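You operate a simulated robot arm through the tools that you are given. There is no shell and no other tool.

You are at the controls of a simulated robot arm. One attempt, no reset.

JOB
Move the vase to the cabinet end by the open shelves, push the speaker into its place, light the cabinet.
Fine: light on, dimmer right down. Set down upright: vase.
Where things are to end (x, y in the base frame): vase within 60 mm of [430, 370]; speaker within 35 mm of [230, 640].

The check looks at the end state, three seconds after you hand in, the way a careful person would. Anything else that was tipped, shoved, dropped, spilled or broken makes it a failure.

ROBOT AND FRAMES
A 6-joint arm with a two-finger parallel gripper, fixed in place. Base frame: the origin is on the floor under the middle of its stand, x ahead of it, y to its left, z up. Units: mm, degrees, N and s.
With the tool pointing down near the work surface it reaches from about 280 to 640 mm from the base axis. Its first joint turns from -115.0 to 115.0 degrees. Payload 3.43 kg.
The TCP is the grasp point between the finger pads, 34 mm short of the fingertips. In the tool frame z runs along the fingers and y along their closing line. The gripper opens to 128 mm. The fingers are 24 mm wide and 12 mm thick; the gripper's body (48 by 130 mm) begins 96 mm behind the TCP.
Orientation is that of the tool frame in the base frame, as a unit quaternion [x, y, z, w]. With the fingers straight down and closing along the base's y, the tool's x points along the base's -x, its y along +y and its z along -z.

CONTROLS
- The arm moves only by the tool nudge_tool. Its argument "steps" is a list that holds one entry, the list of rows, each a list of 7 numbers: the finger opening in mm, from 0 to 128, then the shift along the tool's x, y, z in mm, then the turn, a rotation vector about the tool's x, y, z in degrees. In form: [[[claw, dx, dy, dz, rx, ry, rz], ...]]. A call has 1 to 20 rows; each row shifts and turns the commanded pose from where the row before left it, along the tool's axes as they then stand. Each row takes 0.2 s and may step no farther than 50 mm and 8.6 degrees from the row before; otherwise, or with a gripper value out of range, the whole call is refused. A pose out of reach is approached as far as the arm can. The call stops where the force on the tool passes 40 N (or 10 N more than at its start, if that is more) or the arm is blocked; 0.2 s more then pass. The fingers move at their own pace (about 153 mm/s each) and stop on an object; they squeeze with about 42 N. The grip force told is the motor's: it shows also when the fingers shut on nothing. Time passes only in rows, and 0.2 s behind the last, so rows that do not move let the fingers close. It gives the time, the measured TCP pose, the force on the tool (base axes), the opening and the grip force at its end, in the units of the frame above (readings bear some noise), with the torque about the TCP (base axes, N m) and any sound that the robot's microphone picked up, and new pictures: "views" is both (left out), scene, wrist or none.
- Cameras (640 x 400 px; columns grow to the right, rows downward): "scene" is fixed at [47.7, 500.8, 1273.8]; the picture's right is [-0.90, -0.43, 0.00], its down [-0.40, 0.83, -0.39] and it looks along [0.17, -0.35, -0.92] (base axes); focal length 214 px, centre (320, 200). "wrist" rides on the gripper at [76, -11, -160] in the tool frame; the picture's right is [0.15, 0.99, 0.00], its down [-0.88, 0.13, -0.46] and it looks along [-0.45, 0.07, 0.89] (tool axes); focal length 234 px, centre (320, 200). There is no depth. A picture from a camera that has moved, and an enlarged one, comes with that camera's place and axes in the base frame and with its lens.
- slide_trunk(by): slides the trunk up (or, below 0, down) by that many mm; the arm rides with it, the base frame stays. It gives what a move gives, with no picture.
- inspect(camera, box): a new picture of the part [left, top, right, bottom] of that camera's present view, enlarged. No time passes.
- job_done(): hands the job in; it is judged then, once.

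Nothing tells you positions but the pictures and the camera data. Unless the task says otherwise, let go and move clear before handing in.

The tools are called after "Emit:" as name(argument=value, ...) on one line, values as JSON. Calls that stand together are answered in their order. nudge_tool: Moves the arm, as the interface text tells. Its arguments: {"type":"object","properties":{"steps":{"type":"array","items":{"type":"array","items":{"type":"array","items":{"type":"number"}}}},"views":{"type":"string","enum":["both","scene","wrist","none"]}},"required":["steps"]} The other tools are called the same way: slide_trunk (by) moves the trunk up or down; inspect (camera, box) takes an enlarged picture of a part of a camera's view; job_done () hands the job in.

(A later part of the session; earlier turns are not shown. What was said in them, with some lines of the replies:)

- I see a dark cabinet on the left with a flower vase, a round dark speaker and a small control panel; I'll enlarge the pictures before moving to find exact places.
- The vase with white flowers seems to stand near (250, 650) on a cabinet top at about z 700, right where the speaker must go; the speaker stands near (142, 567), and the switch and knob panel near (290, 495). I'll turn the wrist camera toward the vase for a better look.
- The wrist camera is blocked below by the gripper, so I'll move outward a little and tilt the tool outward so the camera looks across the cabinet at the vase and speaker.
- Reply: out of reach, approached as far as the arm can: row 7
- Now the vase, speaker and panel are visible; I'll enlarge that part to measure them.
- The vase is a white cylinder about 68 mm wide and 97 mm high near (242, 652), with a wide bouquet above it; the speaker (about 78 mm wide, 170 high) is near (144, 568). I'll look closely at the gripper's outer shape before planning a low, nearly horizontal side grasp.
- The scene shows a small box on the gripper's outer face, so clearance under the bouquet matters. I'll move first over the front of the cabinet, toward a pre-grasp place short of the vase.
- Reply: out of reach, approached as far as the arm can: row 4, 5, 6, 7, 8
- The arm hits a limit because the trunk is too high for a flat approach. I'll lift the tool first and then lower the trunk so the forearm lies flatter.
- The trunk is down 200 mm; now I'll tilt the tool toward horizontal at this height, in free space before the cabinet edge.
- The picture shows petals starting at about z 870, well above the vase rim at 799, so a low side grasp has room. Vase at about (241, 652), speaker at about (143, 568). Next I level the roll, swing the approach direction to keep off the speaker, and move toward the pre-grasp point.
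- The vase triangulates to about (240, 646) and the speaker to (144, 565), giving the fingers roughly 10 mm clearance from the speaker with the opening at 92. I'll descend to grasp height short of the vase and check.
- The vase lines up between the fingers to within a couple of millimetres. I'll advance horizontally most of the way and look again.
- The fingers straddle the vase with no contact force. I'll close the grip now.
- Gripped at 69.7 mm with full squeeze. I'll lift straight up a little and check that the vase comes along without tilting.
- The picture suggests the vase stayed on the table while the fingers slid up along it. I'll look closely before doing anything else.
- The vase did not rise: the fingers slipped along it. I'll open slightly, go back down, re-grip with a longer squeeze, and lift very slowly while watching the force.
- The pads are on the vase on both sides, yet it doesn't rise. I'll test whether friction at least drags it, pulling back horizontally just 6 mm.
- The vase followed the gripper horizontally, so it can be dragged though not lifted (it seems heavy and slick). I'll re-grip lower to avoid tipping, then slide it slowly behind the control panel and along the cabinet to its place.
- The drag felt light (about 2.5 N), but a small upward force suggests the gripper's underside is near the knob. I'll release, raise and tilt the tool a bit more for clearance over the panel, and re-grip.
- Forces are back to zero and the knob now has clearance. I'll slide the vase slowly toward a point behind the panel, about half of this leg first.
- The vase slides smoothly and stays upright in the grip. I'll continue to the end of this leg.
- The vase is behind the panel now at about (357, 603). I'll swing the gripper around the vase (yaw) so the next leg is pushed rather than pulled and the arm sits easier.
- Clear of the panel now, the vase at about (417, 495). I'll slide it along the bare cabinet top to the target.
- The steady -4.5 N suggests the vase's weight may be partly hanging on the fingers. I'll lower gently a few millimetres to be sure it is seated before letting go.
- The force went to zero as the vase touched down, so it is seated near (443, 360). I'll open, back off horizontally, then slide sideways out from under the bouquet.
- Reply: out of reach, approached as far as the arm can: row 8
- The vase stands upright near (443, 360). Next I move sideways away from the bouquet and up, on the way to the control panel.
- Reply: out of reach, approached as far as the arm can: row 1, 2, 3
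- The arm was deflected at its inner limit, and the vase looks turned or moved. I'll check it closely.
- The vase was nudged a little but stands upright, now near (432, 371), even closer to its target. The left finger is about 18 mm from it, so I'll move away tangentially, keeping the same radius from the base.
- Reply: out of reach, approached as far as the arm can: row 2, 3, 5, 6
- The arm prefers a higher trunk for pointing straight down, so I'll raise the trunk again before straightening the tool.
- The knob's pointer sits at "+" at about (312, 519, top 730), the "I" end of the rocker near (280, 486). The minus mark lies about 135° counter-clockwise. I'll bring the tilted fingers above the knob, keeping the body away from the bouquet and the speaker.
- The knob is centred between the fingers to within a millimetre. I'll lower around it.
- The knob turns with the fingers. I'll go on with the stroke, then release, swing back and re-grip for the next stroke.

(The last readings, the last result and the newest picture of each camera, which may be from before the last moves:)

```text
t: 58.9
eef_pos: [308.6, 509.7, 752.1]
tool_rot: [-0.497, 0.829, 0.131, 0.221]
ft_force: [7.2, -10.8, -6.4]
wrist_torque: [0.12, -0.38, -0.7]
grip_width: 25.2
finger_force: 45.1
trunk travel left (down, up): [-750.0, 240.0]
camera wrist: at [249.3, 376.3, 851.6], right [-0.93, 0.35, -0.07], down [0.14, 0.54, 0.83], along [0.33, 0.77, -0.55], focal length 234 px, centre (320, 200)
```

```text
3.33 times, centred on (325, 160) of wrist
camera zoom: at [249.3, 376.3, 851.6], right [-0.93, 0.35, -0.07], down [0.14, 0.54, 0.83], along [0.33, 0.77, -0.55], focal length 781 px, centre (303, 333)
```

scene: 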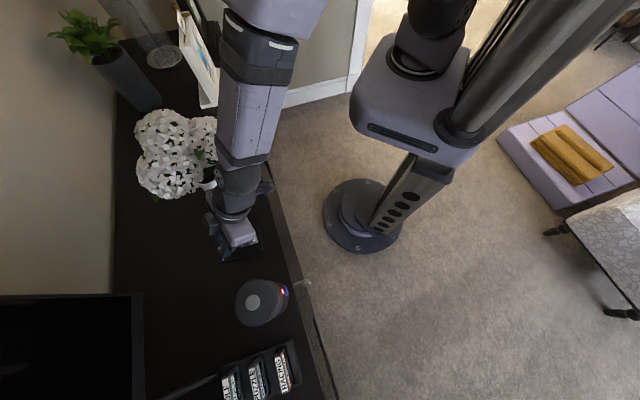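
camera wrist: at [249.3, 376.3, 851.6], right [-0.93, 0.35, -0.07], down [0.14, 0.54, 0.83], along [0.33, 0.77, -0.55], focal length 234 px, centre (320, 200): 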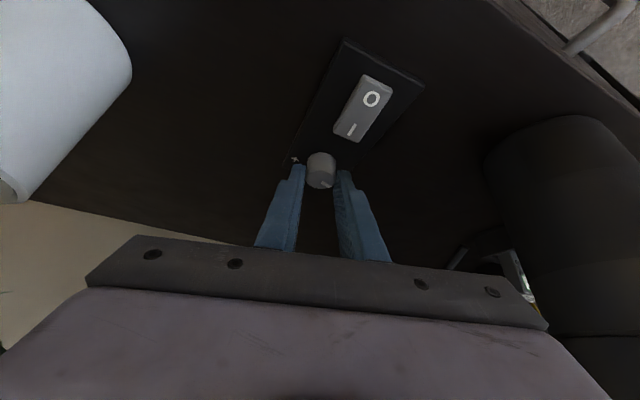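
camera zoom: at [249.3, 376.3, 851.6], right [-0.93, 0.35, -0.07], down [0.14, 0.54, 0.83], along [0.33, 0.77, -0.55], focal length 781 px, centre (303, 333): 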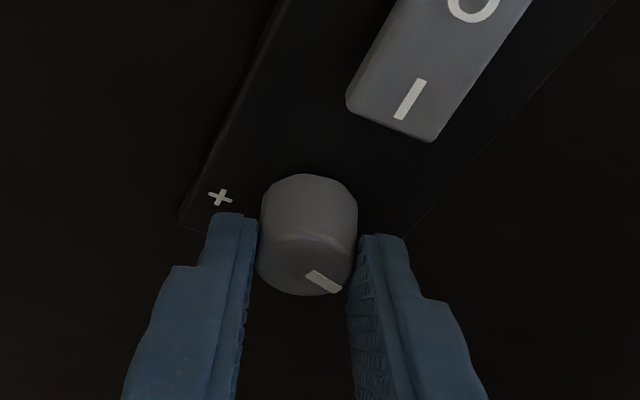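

The resisting torque jumped from 0.13 to 0.7 N m, so the dimmer seems to be at its lower stop. I'll let go, rise and check the pointer.

Emit:
nudge_tool(steps=[[[45, 0, 0, 0, 0, 0, 0], [45, 0, 0, 0, 0, 0, 0], [45, -10, 0, -17.4, 0, 0, 0], [45, -10, 0, -17.4, 0, 0, 0], [45, -10, 0, -17.4, 0, 0, 0]]], views="both")

Emit:
inspect(camera="wrist", box=[260, 30, 420, 190])

```text
t: 60.1
eef_pos: [308.2, 508.4, 800.7]
tool_rot: [-0.498, 0.829, 0.13, 0.221]
ft_force: [0.4, 0.3, -0.3]
wrist_torque: [0.01, 0.0, 0.01]
grip_width: 45.2
finger_force: 0.0
out of reach, approached as far as the arm can: row 3
trunk travel left (down, up): [-750.0, 240.0]
camera wrist: at [249.0, 376.7, 903.0], right [-0.93, 0.35, -0.08], down [0.14, 0.54, 0.83], along [0.33, 0.76, -0.55], focal length 234 px, centre (320, 200)
```

scene: 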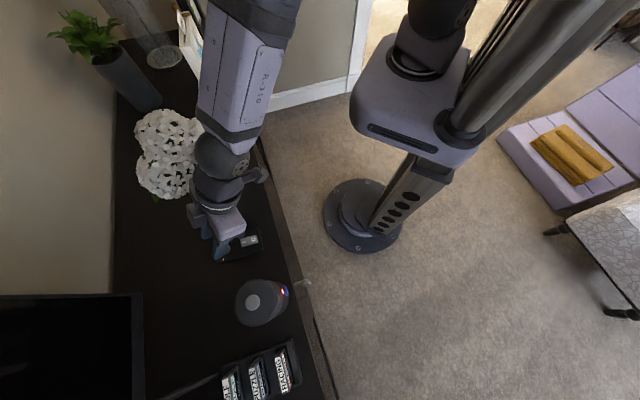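
wrist: 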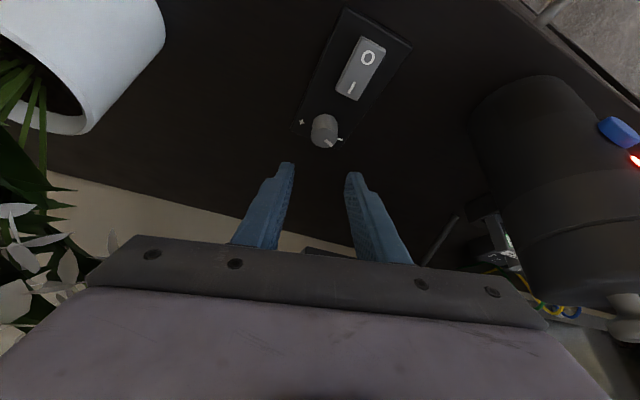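

```text
2.50 times, centred on (340, 110) of wrist
camera zoom: at [249.0, 376.7, 903.0], right [-0.93, 0.35, -0.08], down [0.14, 0.54, 0.83], along [0.33, 0.76, -0.55], focal length 585 px, centre (270, 425)
```

zoom: 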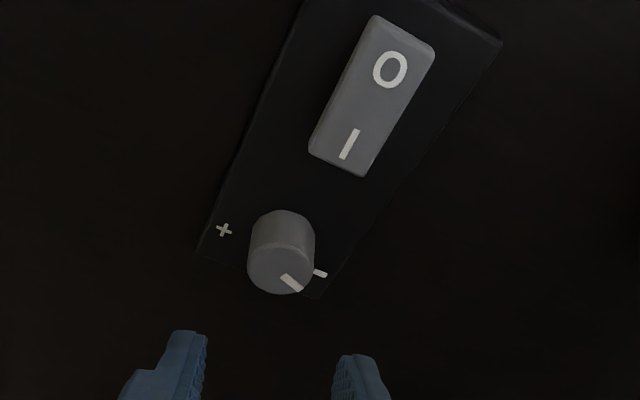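

The pointer now lies by the "−" mark. Next I close the fingers and move above the "I" end of the rocker.

Emit:
nudge_tool(steps=[[[0, 24, 7.5, 1.1, 0, 0, 0], [0, 24, 7.5, 1.1, 0, 0, 0], [0, 0, 0, 0, 0, 0, 0]]], views="both")

Emit:
inspect(camera="wrist", box=[240, 60, 420, 240])

```text
t: 60.9
eef_pos: [292.3, 491.9, 786.3]
tool_rot: [-0.497, 0.829, 0.127, 0.22]
ft_force: [0.6, -0.3, -0.8]
wrist_torque: [0.01, 0.02, 0.02]
grip_width: 0.0
finger_force: 33.2
out of reach, approached as far as the arm can: row 1, 2
trunk travel left (down, up): [-750.0, 240.0]
camera wrist: at [231.5, 360.2, 888.2], right [-0.93, 0.36, -0.08], down [0.14, 0.54, 0.83], along [0.34, 0.76, -0.55], focal length 234 px, centre (320, 200)
```

scene: 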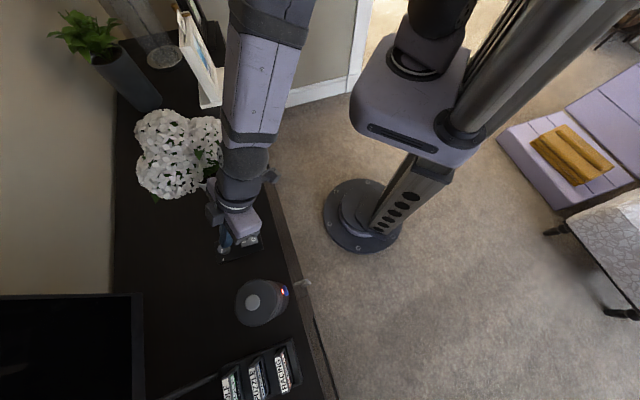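
wrist: 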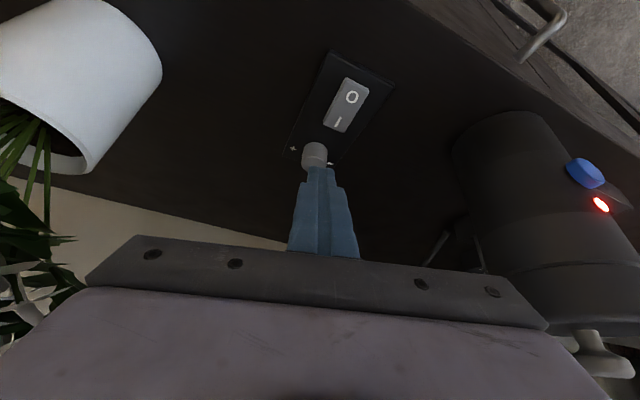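

```text
2.22 times, centred on (330, 150) of wrist
camera zoom: at [231.5, 360.2, 888.2], right [-0.93, 0.36, -0.08], down [0.14, 0.54, 0.83], along [0.34, 0.76, -0.55], focal length 520 px, centre (298, 311)
```

zoom: 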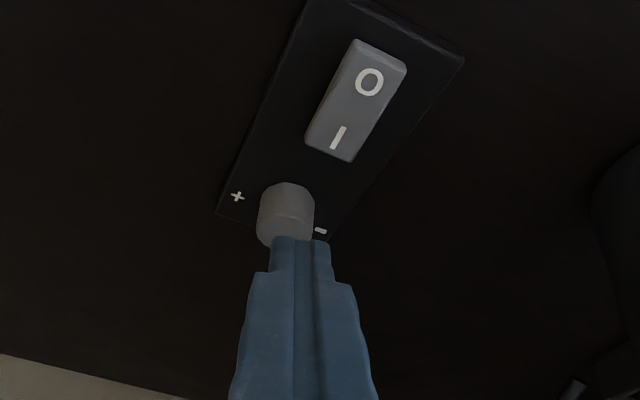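

Emit:
nudge_tool(steps=[[[0, 0, 0, 0, 4.17, 0.04, 7.31], [0, 0, 0, 0, 4.17, 0.04, 7.31], [0, 0, 0, 0, 4.17, 0.04, 7.31], [0, 0, 0, 0, 4.17, 0.04, 7.31], [0, 0, 0, 0, 4.17, 0.04, 7.31], [0, 0, 0, 0, 0, 7.5, 0], [0, 0, 0, 0, 0, 7.5, 0]]], views="both")

Emit:
inspect(camera="wrist", box=[230, 40, 410, 240])

```text
t: 62.5
eef_pos: [290.9, 491.2, 787.2]
tool_rot: [-0.172, 0.977, 0.02, 0.124]
ft_force: [-0.4, -0.4, 0.5]
wrist_torque: [0.02, -0.01, 0.0]
grip_width: 0.0
finger_force: 33.5
trunk travel left (down, up): [-750.0, 240.0]
camera wrist: at [188.0, 442.7, 921.8], right [-0.47, 0.88, -0.04], down [0.65, 0.38, 0.66], along [0.6, 0.28, -0.75], focal length 234 px, centre (320, 200)
```

scene: 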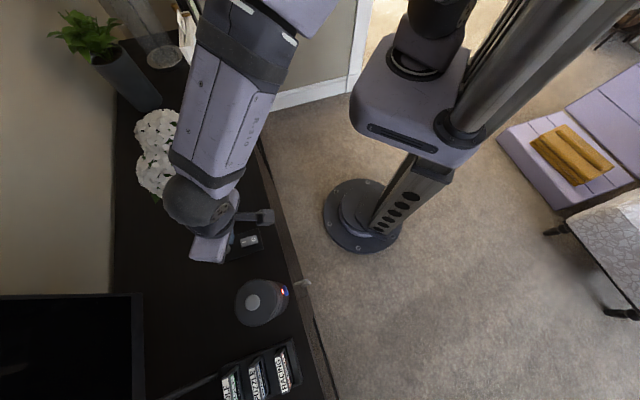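
wrist: 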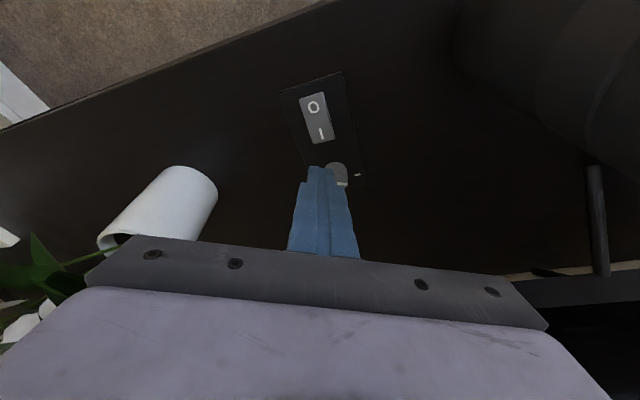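

```text
2.00 times, centred on (320, 140) of wrist
camera zoom: at [188.0, 442.7, 921.8], right [-0.47, 0.88, -0.04], down [0.65, 0.38, 0.66], along [0.6, 0.28, -0.75], focal length 468 px, centre (320, 320)
```

zoom: 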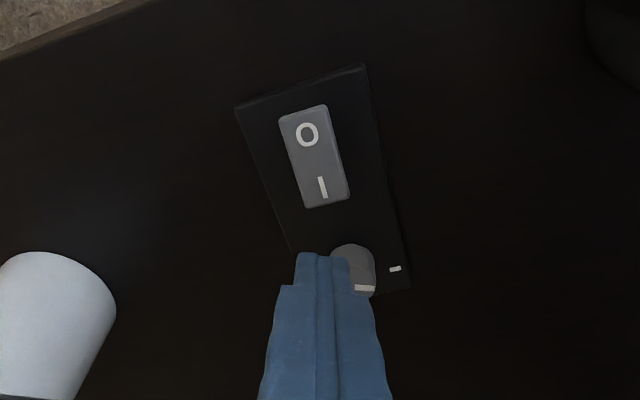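

Emit:
nudge_tool(steps=[[[0, 9.3, -2.3, 9.1, 0, 0, 0], [0, 9.2, -2.3, 9.1, 0, 0, 0], [0, 0.75, 0, 2.9, 0, 0, 0], [0, 0.75, 0, 2.9, 0, 0, 0]]], views="wrist")

Emit:
inspect(camera="wrist", box=[250, 80, 390, 220])

```text
t: 63.5
eef_pos: [278.3, 481.9, 758.9]
tool_rot: [-0.171, 0.977, 0.021, 0.125]
ft_force: [-0.4, -0.2, -0.8]
wrist_torque: [0.01, -0.03, 0.01]
grip_width: 0.2
finger_force: 33.0
trunk travel left (down, up): [-750.0, 240.0]
camera wrist: at [175.9, 433.9, 893.2], right [-0.47, 0.88, -0.04], down [0.65, 0.38, 0.66], along [0.6, 0.29, -0.75], focal length 234 px, centre (320, 200)
```

wrist: 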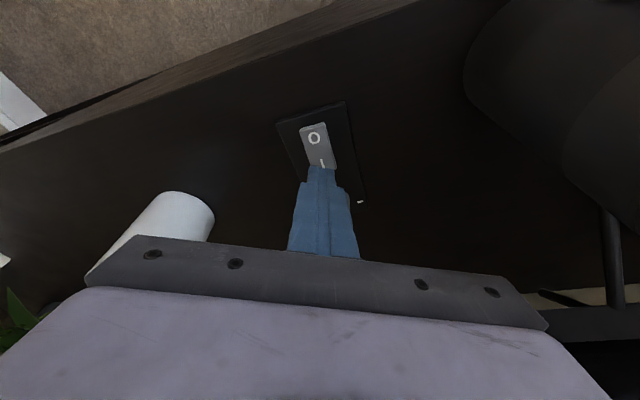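

```text
2.86 times, centred on (320, 150) of wrist
camera zoom: at [175.9, 433.9, 893.2], right [-0.47, 0.88, -0.04], down [0.65, 0.38, 0.66], along [0.6, 0.29, -0.75], focal length 669 px, centre (320, 343)
```

zoom: 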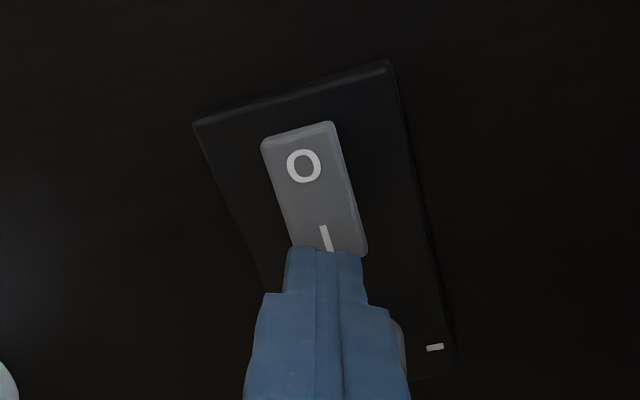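

Emit:
nudge_tool(steps=[[[0, 0.5, 0, 1.94, 0, 0, 0], [0, 0.5, 0, 1.94, 0, 0, 0], [0, 0.5, 0, 1.94, 0, 0, 0]]], views="wrist")

```text
t: 64.3
eef_pos: [279.8, 482.8, 753.2]
tool_rot: [-0.171, 0.977, 0.021, 0.125]
ft_force: [-1.7, -1.2, 3.5]
wrist_torque: [-0.05, 0.06, 0.02]
grip_width: 0.0
finger_force: 32.7
trunk travel left (down, up): [-750.0, 240.0]
heard: click
camera wrist: at [176.7, 434.1, 888.5], right [-0.47, 0.88, -0.04], down [0.65, 0.37, 0.66], along [0.6, 0.29, -0.75], focal length 234 px, centre (320, 200)
```

wrist: 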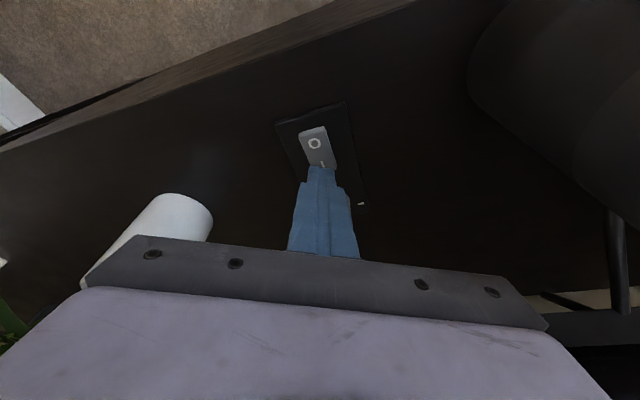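

A click was heard, so the switch has flipped. I'll lift off and look at the rocker, the knob and any light.

Emit:
nudge_tool(steps=[[[0, -5, 0, -19.4, 0, 0, 0], [0, -10, 0, -38, 0, 0, 0], [0, -10, 0, -38, 0, 0, 0]]], views="both")

Emit:
inspect(camera="wrist", box=[250, 80, 400, 230])

```text
t: 65.1
eef_pos: [279.9, 480.7, 852.0]
tool_rot: [-0.171, 0.977, 0.021, 0.124]
ft_force: [-0.1, 0.3, -0.4]
wrist_torque: [0.02, -0.01, -0.01]
grip_width: 0.0
finger_force: 33.1
trunk travel left (down, up): [-750.0, 240.0]
camera wrist: at [177.2, 433.4, 986.6], right [-0.47, 0.88, -0.04], down [0.65, 0.38, 0.66], along [0.6, 0.29, -0.75], focal length 234 px, centre (320, 200)
```

scene: 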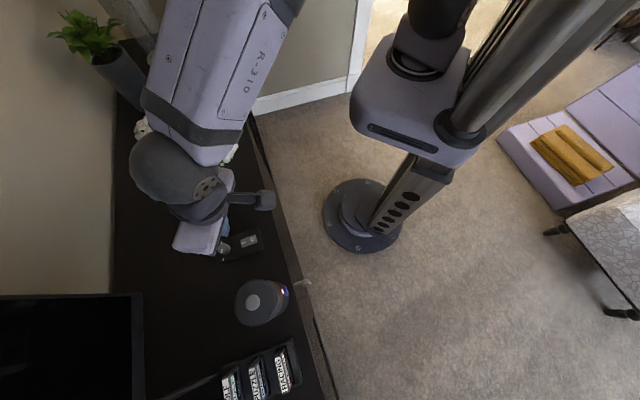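
wrist: 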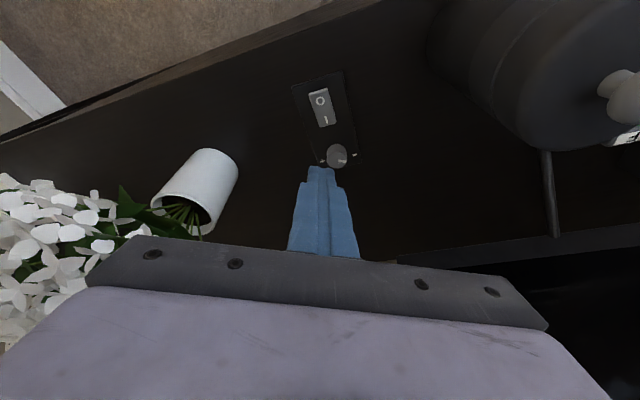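

```text
2.67 times, centred on (325, 155) of wrist
camera zoom: at [177.2, 433.4, 986.6], right [-0.47, 0.88, -0.04], down [0.65, 0.38, 0.66], along [0.6, 0.29, -0.75], focal length 624 px, centre (307, 320)
```

zoom: 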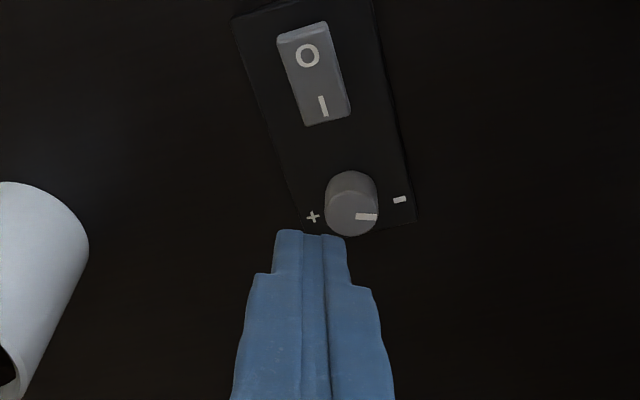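

The rocker is switched and the pointer sits at "−". Next is the speaker at about (144, 565): I'll push it low with two spread fingers toward (230, 640), keeping off its blue button. First I rise and turn the tool to face along the push direction.

Emit:
nudge_tool(steps=[[[20, -8.5, 0, -32.9, 0, 0, 0], [50, -8.5, 0, -32.9, 0, 0, 0], [50, 0, 0, 0, -1.74, 0, -6.78], [50, 0, 0, 0, -1.74, 0, -6.78], [50, 0, 0, 0, -1.74, 0, -6.78], [50, 0, 0, 0, 0, -7.75, 0], [50, 0, 0, 0, 0, -7.75, 0]]], views="both")

```text
t: 66.7
eef_pos: [254.8, 467.4, 892.8]
tool_rot: [-0.337, 0.905, 0.09, 0.242]
ft_force: [-0.7, 0.0, 1.1]
wrist_torque: [-0.02, 0.01, -0.03]
grip_width: 50.0
finger_force: 0.0
out of reach, approached as far as the arm can: row 2, 3, 4, 5
trunk travel left (down, up): [-750.0, 240.0]
camera wrist: at [151.6, 363.3, 992.8], right [-0.74, 0.66, -0.07], down [0.32, 0.45, 0.83], along [0.59, 0.6, -0.55], focal length 234 px, centre (320, 200)
```

scene: 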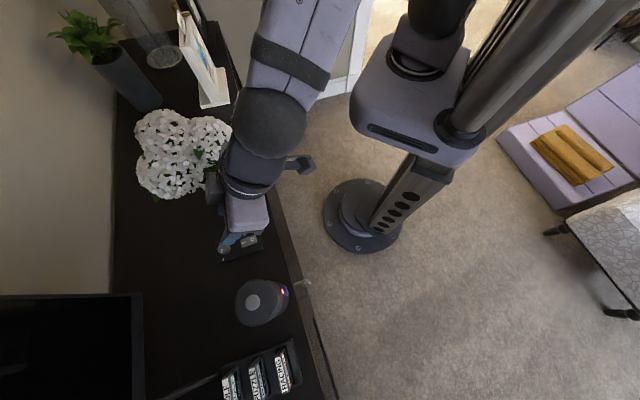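
wrist: 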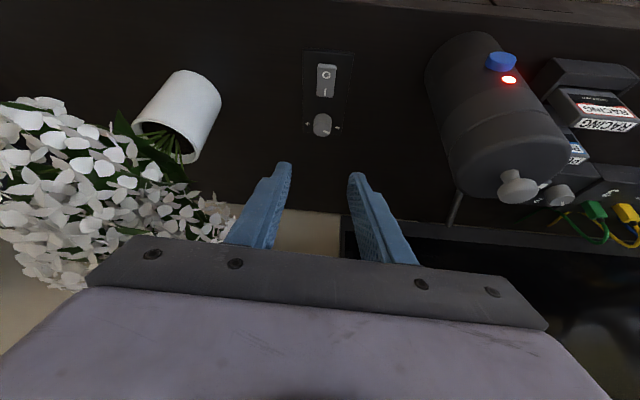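

Emit:
inspect(camera="wrist", box=[280, 20, 400, 170])

Emit:
inspect(camera="wrist", box=[400, 0, 640, 250])

Emit:
inspect(camera="wrist", box=[0, 40, 280, 300])

```text
2.67 times, centred on (340, 95) of wrist
camera zoom: at [151.6, 363.3, 992.8], right [-0.74, 0.66, -0.07], down [0.32, 0.45, 0.83], along [0.59, 0.6, -0.55], focal length 624 px, centre (267, 480)
```

zoom: 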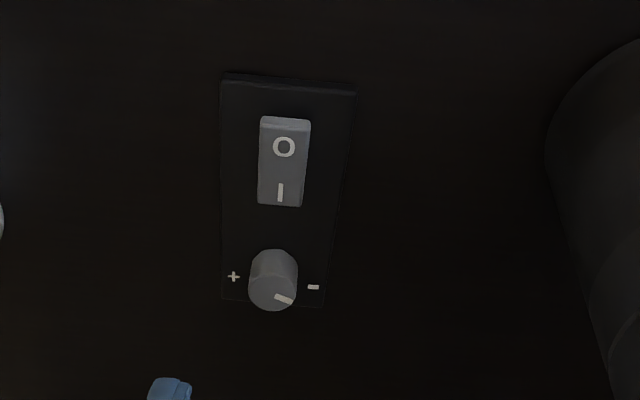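

```text
1.60 times, centred on (520, 125) of wrist
camera zoom: at [151.6, 363.3, 992.8], right [-0.74, 0.66, -0.07], down [0.32, 0.45, 0.83], along [0.59, 0.6, -0.55], focal length 375 px, centre (0, 320)
```

zoom: 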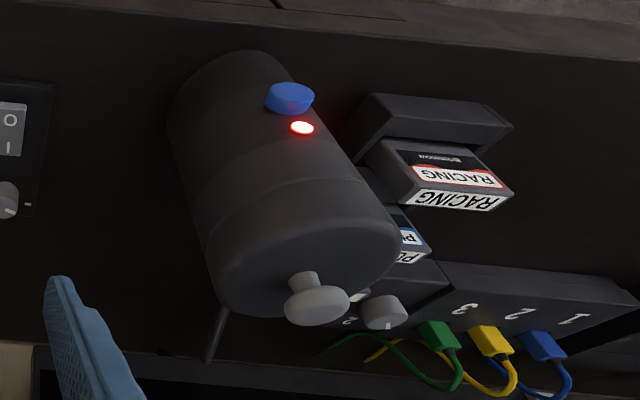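

```text
1.54 times, centred on (140, 170) of wrist
camera zoom: at [151.6, 363.3, 992.8], right [-0.74, 0.66, -0.07], down [0.32, 0.45, 0.83], along [0.59, 0.6, -0.55], focal length 360 px, centre (597, 246)
```

zoom: 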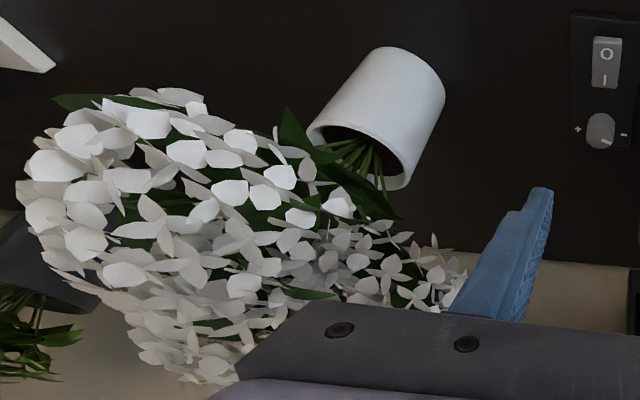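

The dimmer pointer is at "−" and the vase stands upright. Now I'll back off and pass in front of the speaker with clearance, to a spot behind its front side for pushing.

Emit:
nudge_tool(steps=[[[50, 34.6, 0, -20, 0, 0, 0], [50, 34.6, 0, -20, 0, 0, 0]]], views="none")

```text
t: 67.3
eef_pos: [193.2, 414.3, 893.1]
tool_rot: [-0.338, 0.905, 0.089, 0.243]
ft_force: [-0.3, -0.7, 0.2]
wrist_torque: [0.01, -0.03, -0.05]
grip_width: 50.1
finger_force: 0.1
trunk travel left (down, up): [-750.0, 240.0]
```

Emit:
nudge_tool(steps=[[[50, 5.95, 36.9, -3.4, 0, 0, 0], [50, 5.95, 36.9, -3.4, 0, 0, 0], [50, 5.95, 36.9, -3.4, 0, 0, 0], [50, 5.95, 36.9, -3.4, 0, 0, 0]]], views="both")

```text
t: 68.3
eef_pos: [75.7, 509.3, 893.2]
tool_rot: [-0.338, 0.905, 0.088, 0.242]
ft_force: [-0.6, 0.1, 0.1]
wrist_torque: [0.0, -0.04, -0.01]
grip_width: 49.8
finger_force: 0.0
trunk travel left (down, up): [-750.0, 240.0]
camera wrist: at [-26.7, 406.7, 993.3], right [-0.74, 0.66, -0.08], down [0.32, 0.45, 0.83], along [0.59, 0.59, -0.55], focal length 234 px, centre (320, 200)
```

scene: 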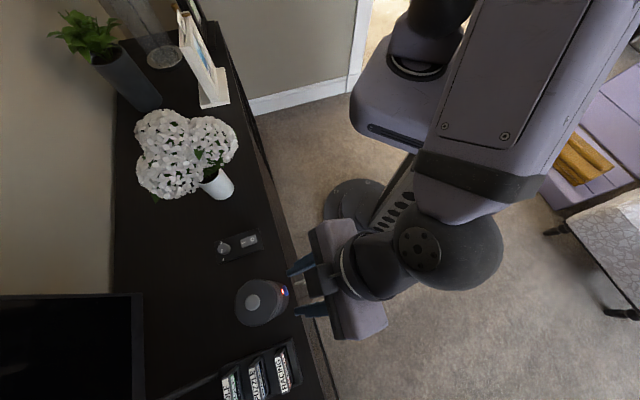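
wrist: 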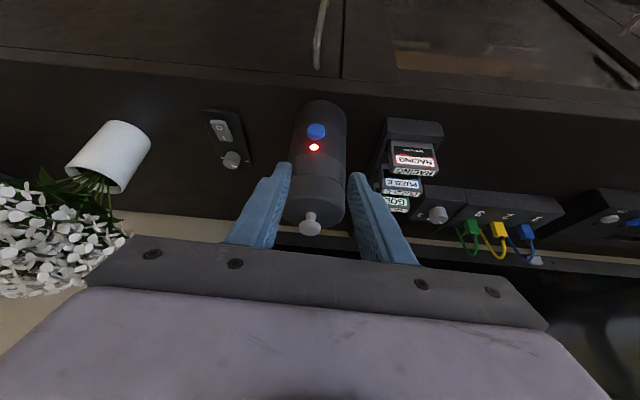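

Emit:
inspect(camera="wrist", box=[260, 80, 460, 250])

Emit:
inspect(camera="wrist", box=[180, 90, 270, 180])

Emit:
inspect(camera="scene", box=[110, 80, 290, 280])

```text
2.35 times, centred on (360, 165) of wrist
camera zoom: at [-26.7, 406.7, 993.3], right [-0.74, 0.66, -0.08], down [0.32, 0.45, 0.83], along [0.59, 0.59, -0.55], focal length 551 px, centre (226, 282)
```

zoom: 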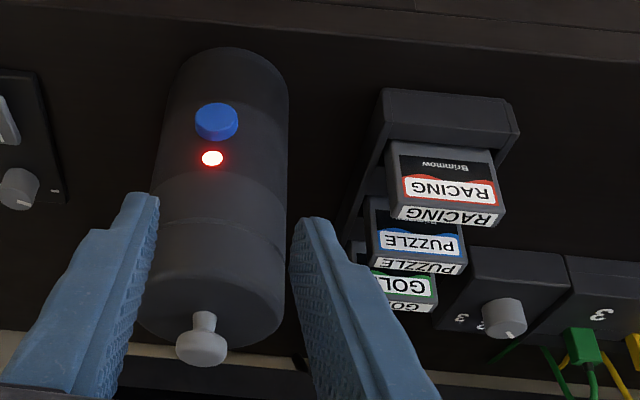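

```text
4.44 times, centred on (225, 135) of wrist
camera zoom: at [-26.7, 406.7, 993.3], right [-0.74, 0.66, -0.08], down [0.32, 0.45, 0.83], along [0.59, 0.59, -0.55], focal length 1041 px, centre (742, 489)
```

zoom: 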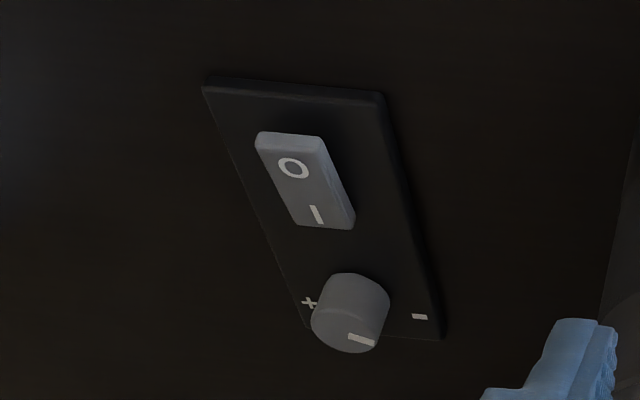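

```text
2.00 times, centred on (200, 180) of scene
camera zoom: at [47.7, 500.8, 1273.8], right [-0.9, -0.43, 0.0], down [-0.4, 0.83, -0.39], along [0.17, -0.35, -0.92], focal length 429 px, centre (560, 240)
```

zoom: 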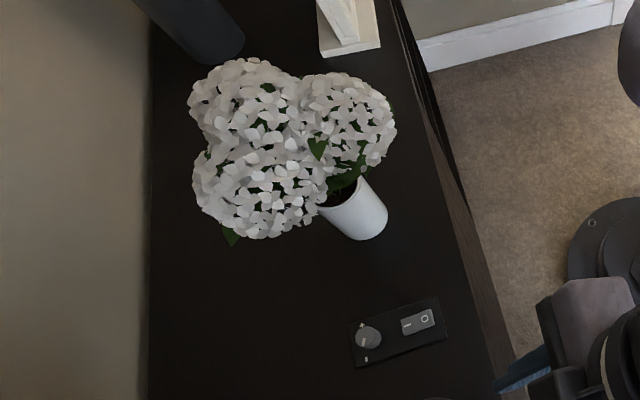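

The speaker measures at about (146, 565), its blue button facing the front at z 770. I'll lower the two fingers in front of it to just above the table, keeping about 20 mm off.

Emit:
nudge_tool(steps=[[[50, 18.6, -1, 32.2, 0, 0, 0], [50, 18.6, -1, 32.2, 0, 0, 0], [50, 18.6, -1, 32.2, 0, 0, 0], [50, 18.5, -0.9, 32.2, 0, 0, 0]]], views="both")

```text
t: 69.3
eef_pos: [80.3, 505.6, 742.4]
tool_rot: [-0.338, 0.905, 0.089, 0.243]
ft_force: [-0.3, 0.0, -0.1]
wrist_torque: [0.01, 0.0, -0.01]
grip_width: 49.8
finger_force: 0.2
trunk travel left (down, up): [-750.0, 240.0]
camera wrist: at [-22.7, 402.4, 842.1], right [-0.74, 0.66, -0.08], down [0.32, 0.45, 0.83], along [0.59, 0.6, -0.55], focal length 234 px, centre (320, 200)
```

scene: 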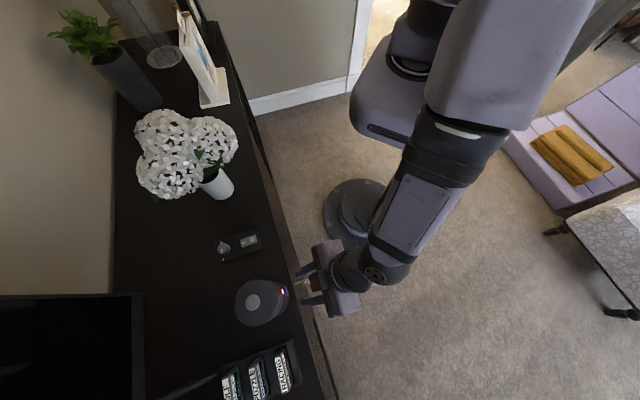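
wrist: 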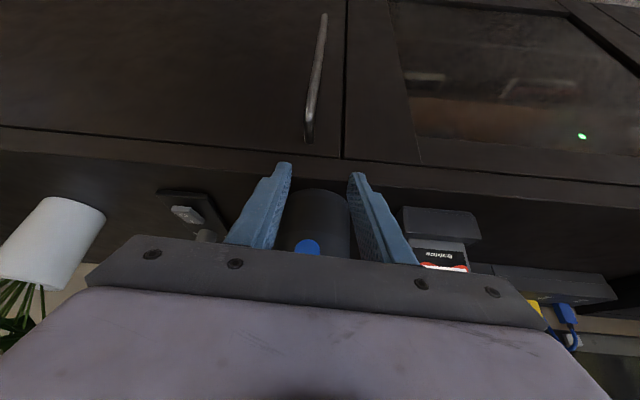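

Emit:
nudge_tool(steps=[[[50, -6.85, 0.22, 3.95, 0, 0, 0], [50, -6.85, 0.22, 3.95, 0, 0, 0], [50, -6.85, 0.22, 3.95, 0, 0, 0], [50, -6.85, 0.22, 3.95, 0, 0, 0], [50, -6.85, 0.22, 3.95, 0, 0, 0], [50, -6.85, 0.22, 3.95, 0, 0, 0]]], views="both")

```text
t: 70.7
eef_pos: [114.8, 536.8, 742.5]
tool_rot: [-0.338, 0.905, 0.089, 0.242]
ft_force: [-0.9, -0.6, 0.7]
wrist_torque: [-0.01, 0.0, 0.01]
grip_width: 50.6
finger_force: 0.5
trunk travel left (down, up): [-750.0, 240.0]
camera wrist: at [11.6, 433.4, 842.7], right [-0.74, 0.66, -0.08], down [0.32, 0.45, 0.83], along [0.59, 0.6, -0.55], focal length 234 px, centre (320, 200)
```

scene: 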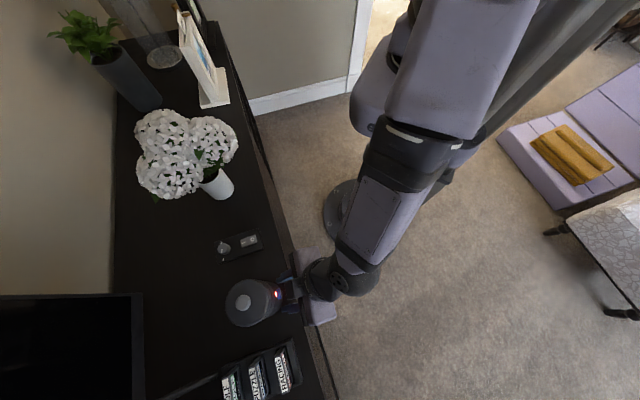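
wrist: 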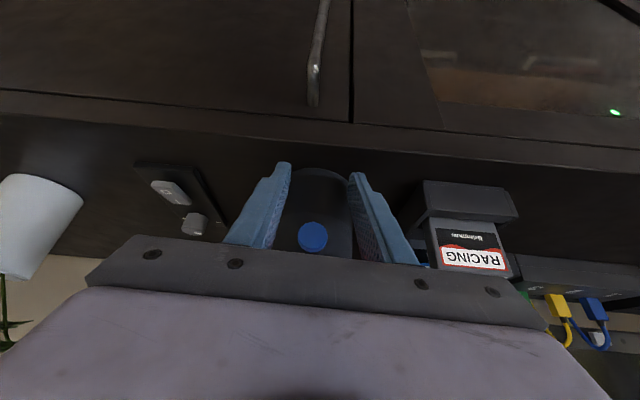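

Contact made; the speaker is sliding upright with little force. I'll continue the push.

Emit:
nudge_tool(steps=[[[50, -6.85, 0.22, 3.95, 0, 0, 0], [50, -6.85, 0.22, 3.95, 0, 0, 0], [50, -6.85, 0.22, 3.95, 0, 0, 0], [50, -6.85, 0.22, 3.95, 0, 0, 0], [50, -6.85, 0.22, 3.95, 0, 0, 0], [50, -6.85, 0.22, 3.95, 0, 0, 0]]], views="both")

```text
t: 72.1
eef_pos: [148.6, 570.0, 741.5]
tool_rot: [-0.337, 0.905, 0.089, 0.243]
ft_force: [-1.5, 0.2, 1.0]
wrist_torque: [-0.01, 0.04, 0.01]
grip_width: 50.7
finger_force: 0.9
trunk travel left (down, up): [-750.0, 240.0]
camera wrist: at [45.9, 465.5, 842.6], right [-0.74, 0.66, -0.08], down [0.32, 0.45, 0.83], along [0.59, 0.6, -0.55], focal length 234 px, centre (320, 200)
```

scene: 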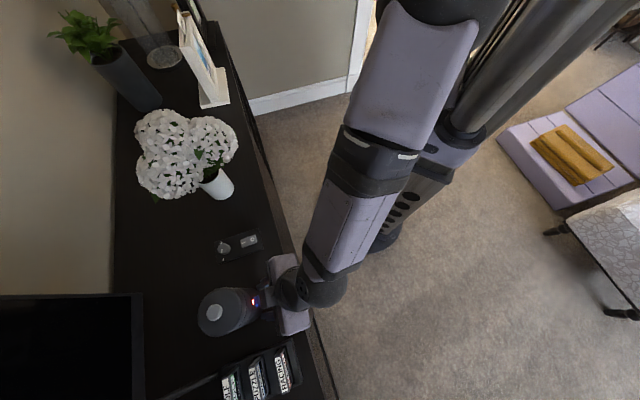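
wrist: 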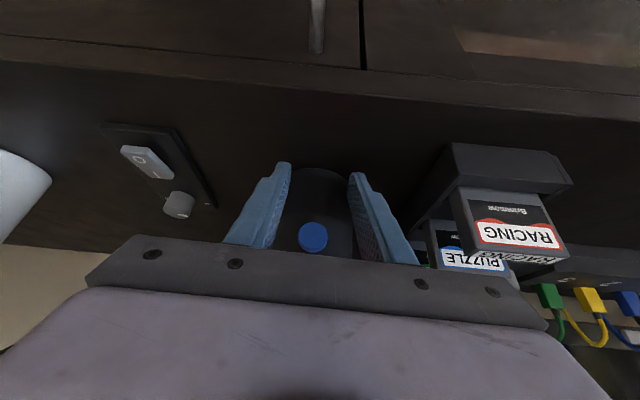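

Emit:
nudge_tool(steps=[[[50, -6.85, 0.15, 3.95, 0, 0, 0], [50, -6.85, 0.15, 3.95, 0, 0, 0], [50, -6.85, 0.15, 3.95, 0, 0, 0], [50, -6.85, 0.15, 3.95, 0, 0, 0], [50, -6.85, 0.15, 3.95, 0, 0, 0], [50, -6.85, 0.15, 3.95, 0, 0, 0], [50, 0, 0, 0, 0, 0, 0]]], views="both")

Emit:
inspect(camera="scene", box=[140, 260, 320, 400])

```text
t: 73.7
eef_pos: [184.5, 599.8, 743.4]
tool_rot: [-0.338, 0.905, 0.09, 0.243]
ft_force: [-2.0, -0.6, -0.2]
wrist_torque: [-0.04, 0.05, 0.01]
grip_width: 50.3
finger_force: 0.6
trunk travel left (down, up): [-750.0, 240.0]
camera wrist: at [82.0, 496.9, 842.9], right [-0.74, 0.66, -0.08], down [0.32, 0.45, 0.83], along [0.59, 0.6, -0.55], focal length 234 px, centre (320, 200)
```

scene: 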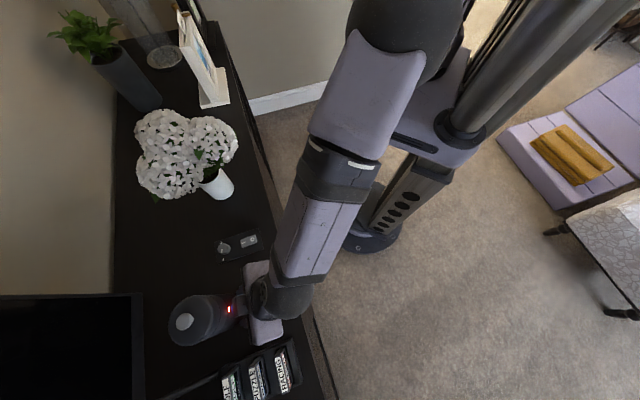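
wrist: 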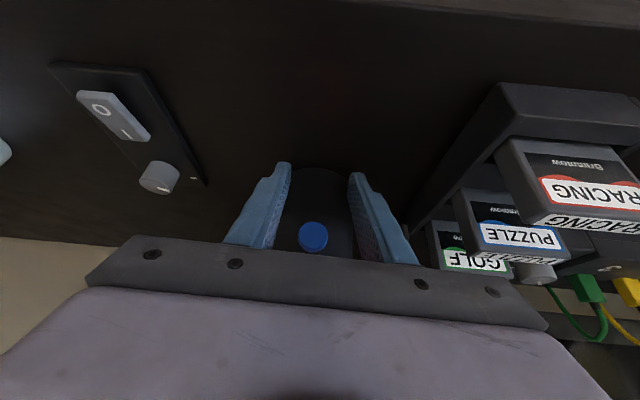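

```text
2.86 times, centred on (230, 330) of scene
camera zoom: at [47.7, 500.8, 1273.8], right [-0.9, -0.43, 0.0], down [-0.4, 0.83, -0.39], along [0.17, -0.35, -0.92], focal length 613 px, centre (577, -171)
```

zoom: 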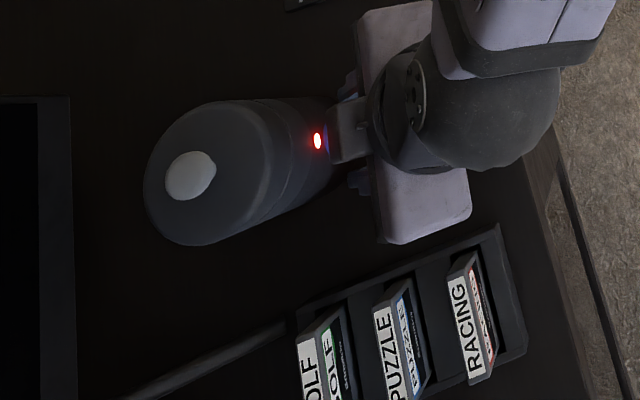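

The speaker is now at about (228, 638), right at its target. I'll back straight off and then rise clear.

Emit:
nudge_tool(steps=[[[50, 13, 0, -7.5, 0, 0, 0], [50, 21.6, 0, -12.5, 0, 0, 0], [50, 21.6, 0, -12.5, 0, 0, 0], [50, 21.6, 0, -12.5, 0, 0, 0], [50, -17.5, 0, -30.3, 0, 0, 0], [50, -17.5, 0, -30.3, 0, 0, 0], [50, -17.5, 0, -30.3, 0, 0, 0], [50, -17.5, 0, -30.3, 0, 0, 0]]], views="both")

Emit:
inspect(camera="wrist", box=[140, 60, 400, 260])

Emit:
inspect(camera="scene", box=[110, 90, 330, 400])

```text
t: 75.5
eef_pos: [116.0, 540.1, 881.8]
tool_rot: [-0.339, 0.905, 0.089, 0.242]
ft_force: [-0.4, 0.0, 0.8]
wrist_torque: [0.02, -0.01, 0.02]
grip_width: 50.1
finger_force: 0.0
trunk travel left (down, up): [-750.0, 240.0]
camera wrist: at [12.7, 438.1, 982.1], right [-0.74, 0.66, -0.08], down [0.32, 0.45, 0.83], along [0.59, 0.6, -0.55], focal length 234 px, centre (320, 200)
```

scene: 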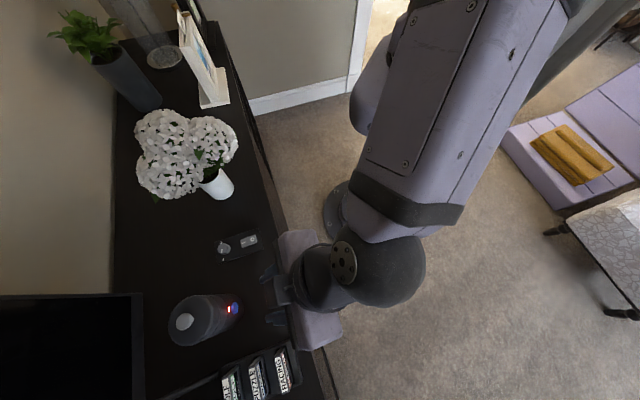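
wrist: 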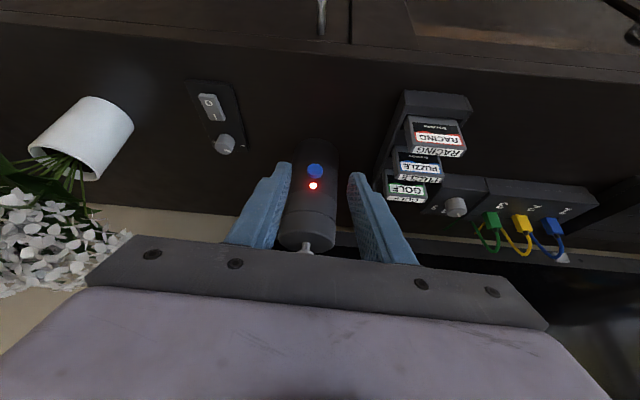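

```text
2.00 times, centred on (270, 160) of wrist
camera zoom: at [12.7, 438.1, 982.1], right [-0.74, 0.66, -0.08], down [0.32, 0.45, 0.83], along [0.59, 0.6, -0.55], focal length 468 px, centre (420, 280)
```

zoom: 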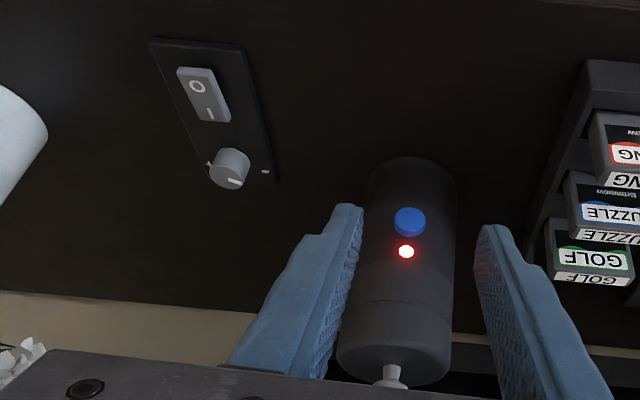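

```text
1.29 times, centred on (220, 245) of scene
camera zoom: at [47.7, 500.8, 1273.8], right [-0.9, -0.43, 0.0], down [-0.4, 0.83, -0.39], along [0.17, -0.35, -0.92], focal length 277 px, centre (449, 142)
```

zoom: 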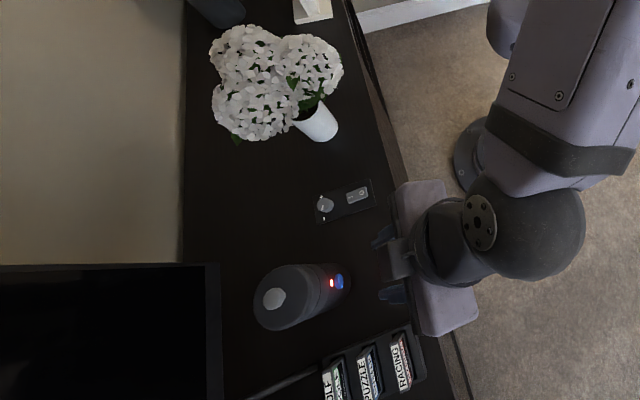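

Everything looks in place: speaker near (230, 638), vase upright near (415, 380), rocker at "I", pointer at "−". I'll back the arm off a bit further and take a last look.

Emit:
nudge_tool(steps=[[[50, 30, 0, -17, 0, 0, 0], [50, 30, 0, -17, 0, 0, 0], [50, 0, 0, 0, 0, 0, 0]]], views="both")

Emit:
inspect(camera="wrist", box=[20, 40, 330, 260])

Emit:
inspect(camera="scene", box=[200, 220, 280, 270])

```text
t: 76.3
eef_pos: [61.6, 494.9, 883.1]
tool_rot: [-0.338, 0.905, 0.089, 0.243]
ft_force: [-0.2, 0.1, -0.1]
wrist_torque: [0.0, -0.02, 0.03]
grip_width: 50.1
finger_force: 0.1
trunk travel left (down, up): [-750.0, 240.0]
camera wrist: at [-39.8, 392.0, 982.9], right [-0.74, 0.66, -0.08], down [0.32, 0.45, 0.83], along [0.59, 0.6, -0.55], focal length 234 px, centre (320, 200)
```

scene: 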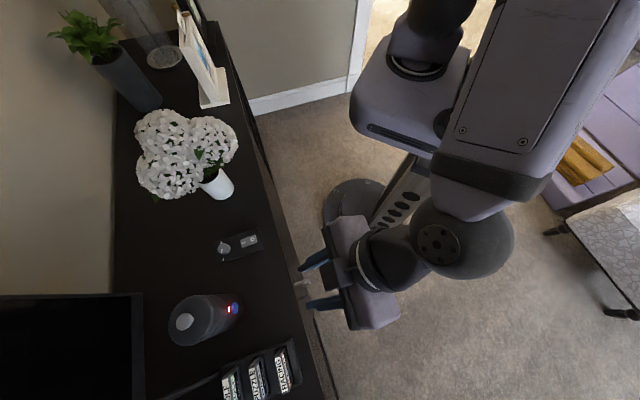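
wrist: 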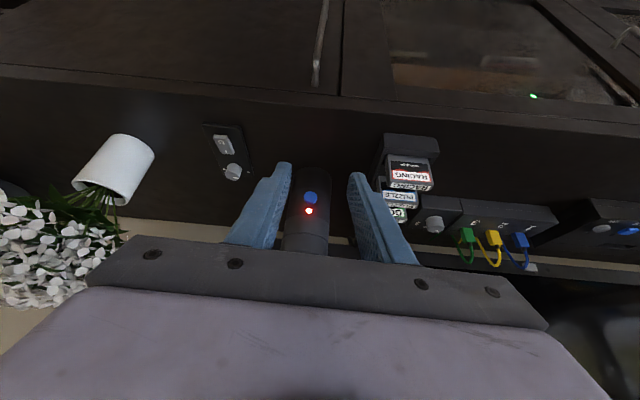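

```text
1.82 times, centred on (175, 150) of wrist
camera zoom: at [-39.8, 392.0, 982.9], right [-0.74, 0.66, -0.08], down [0.32, 0.45, 0.83], along [0.59, 0.6, -0.55], focal length 426 px, centre (584, 291)
```

zoom: 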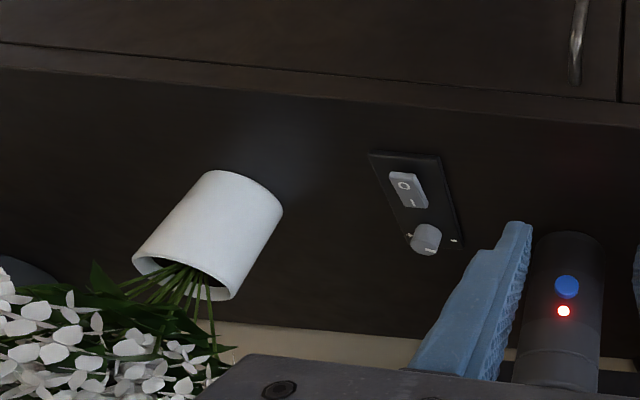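

```text
8.00 times, centred on (240, 245) of scene
camera zoom: at [47.7, 500.8, 1273.8], right [-0.9, -0.43, 0.0], down [-0.4, 0.83, -0.39], along [0.17, -0.35, -0.92], focal length 1716 px, centre (960, -160)
```

zoom: 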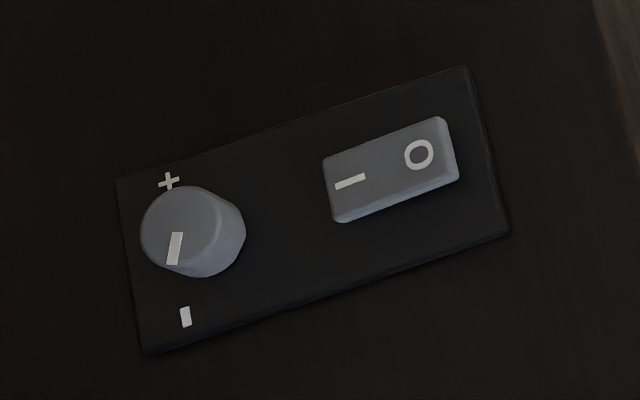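

The last pictures show the rocker at "I" and the dimmer pointer on the "−" side, turned about 145° from "+" until it hit a stop. The vase stands upright near (415, 380), the speaker is near (230, 638), and the arm is clear with nothing else disturbed. I'm handing in.

Emit:
job_done()

```text
The job is handed in.
```

I've handed the job in. By my last camera estimates everything is in place, but I never saw the cabinet light itself come on.

| Item | Estimated end state | Target |
|---|---|---|
| Vase | upright at about (415, 380), roughly 18 mm off | within 60 mm of (430, 370) |
| Speaker | upright at about (230, 638) | within 35 mm of (230, 640) |
| Light switch | pressed to "I" with a click | on |
| Dimmer | turned about 145° from "+" to its stop at "−" | right down |

- **Light:** I judged it on from the click and from the "O" end of the switch now standing raised. With the dimmer at minimum, no glow showed in the pictures.
- **Vase:** my first two lifts slipped, so I gripped it lower and slid it along the cabinet top, around the back of the switch panel. After I let go, the arm pushed it about 30 mm when it hit its reach limit. It stayed upright and still within range.
- **Speaker:** I pushed it at table level with two fingers, keeping clear of its blue button.

I saw nothing else tipped or moved, and the arm is clear of everything.
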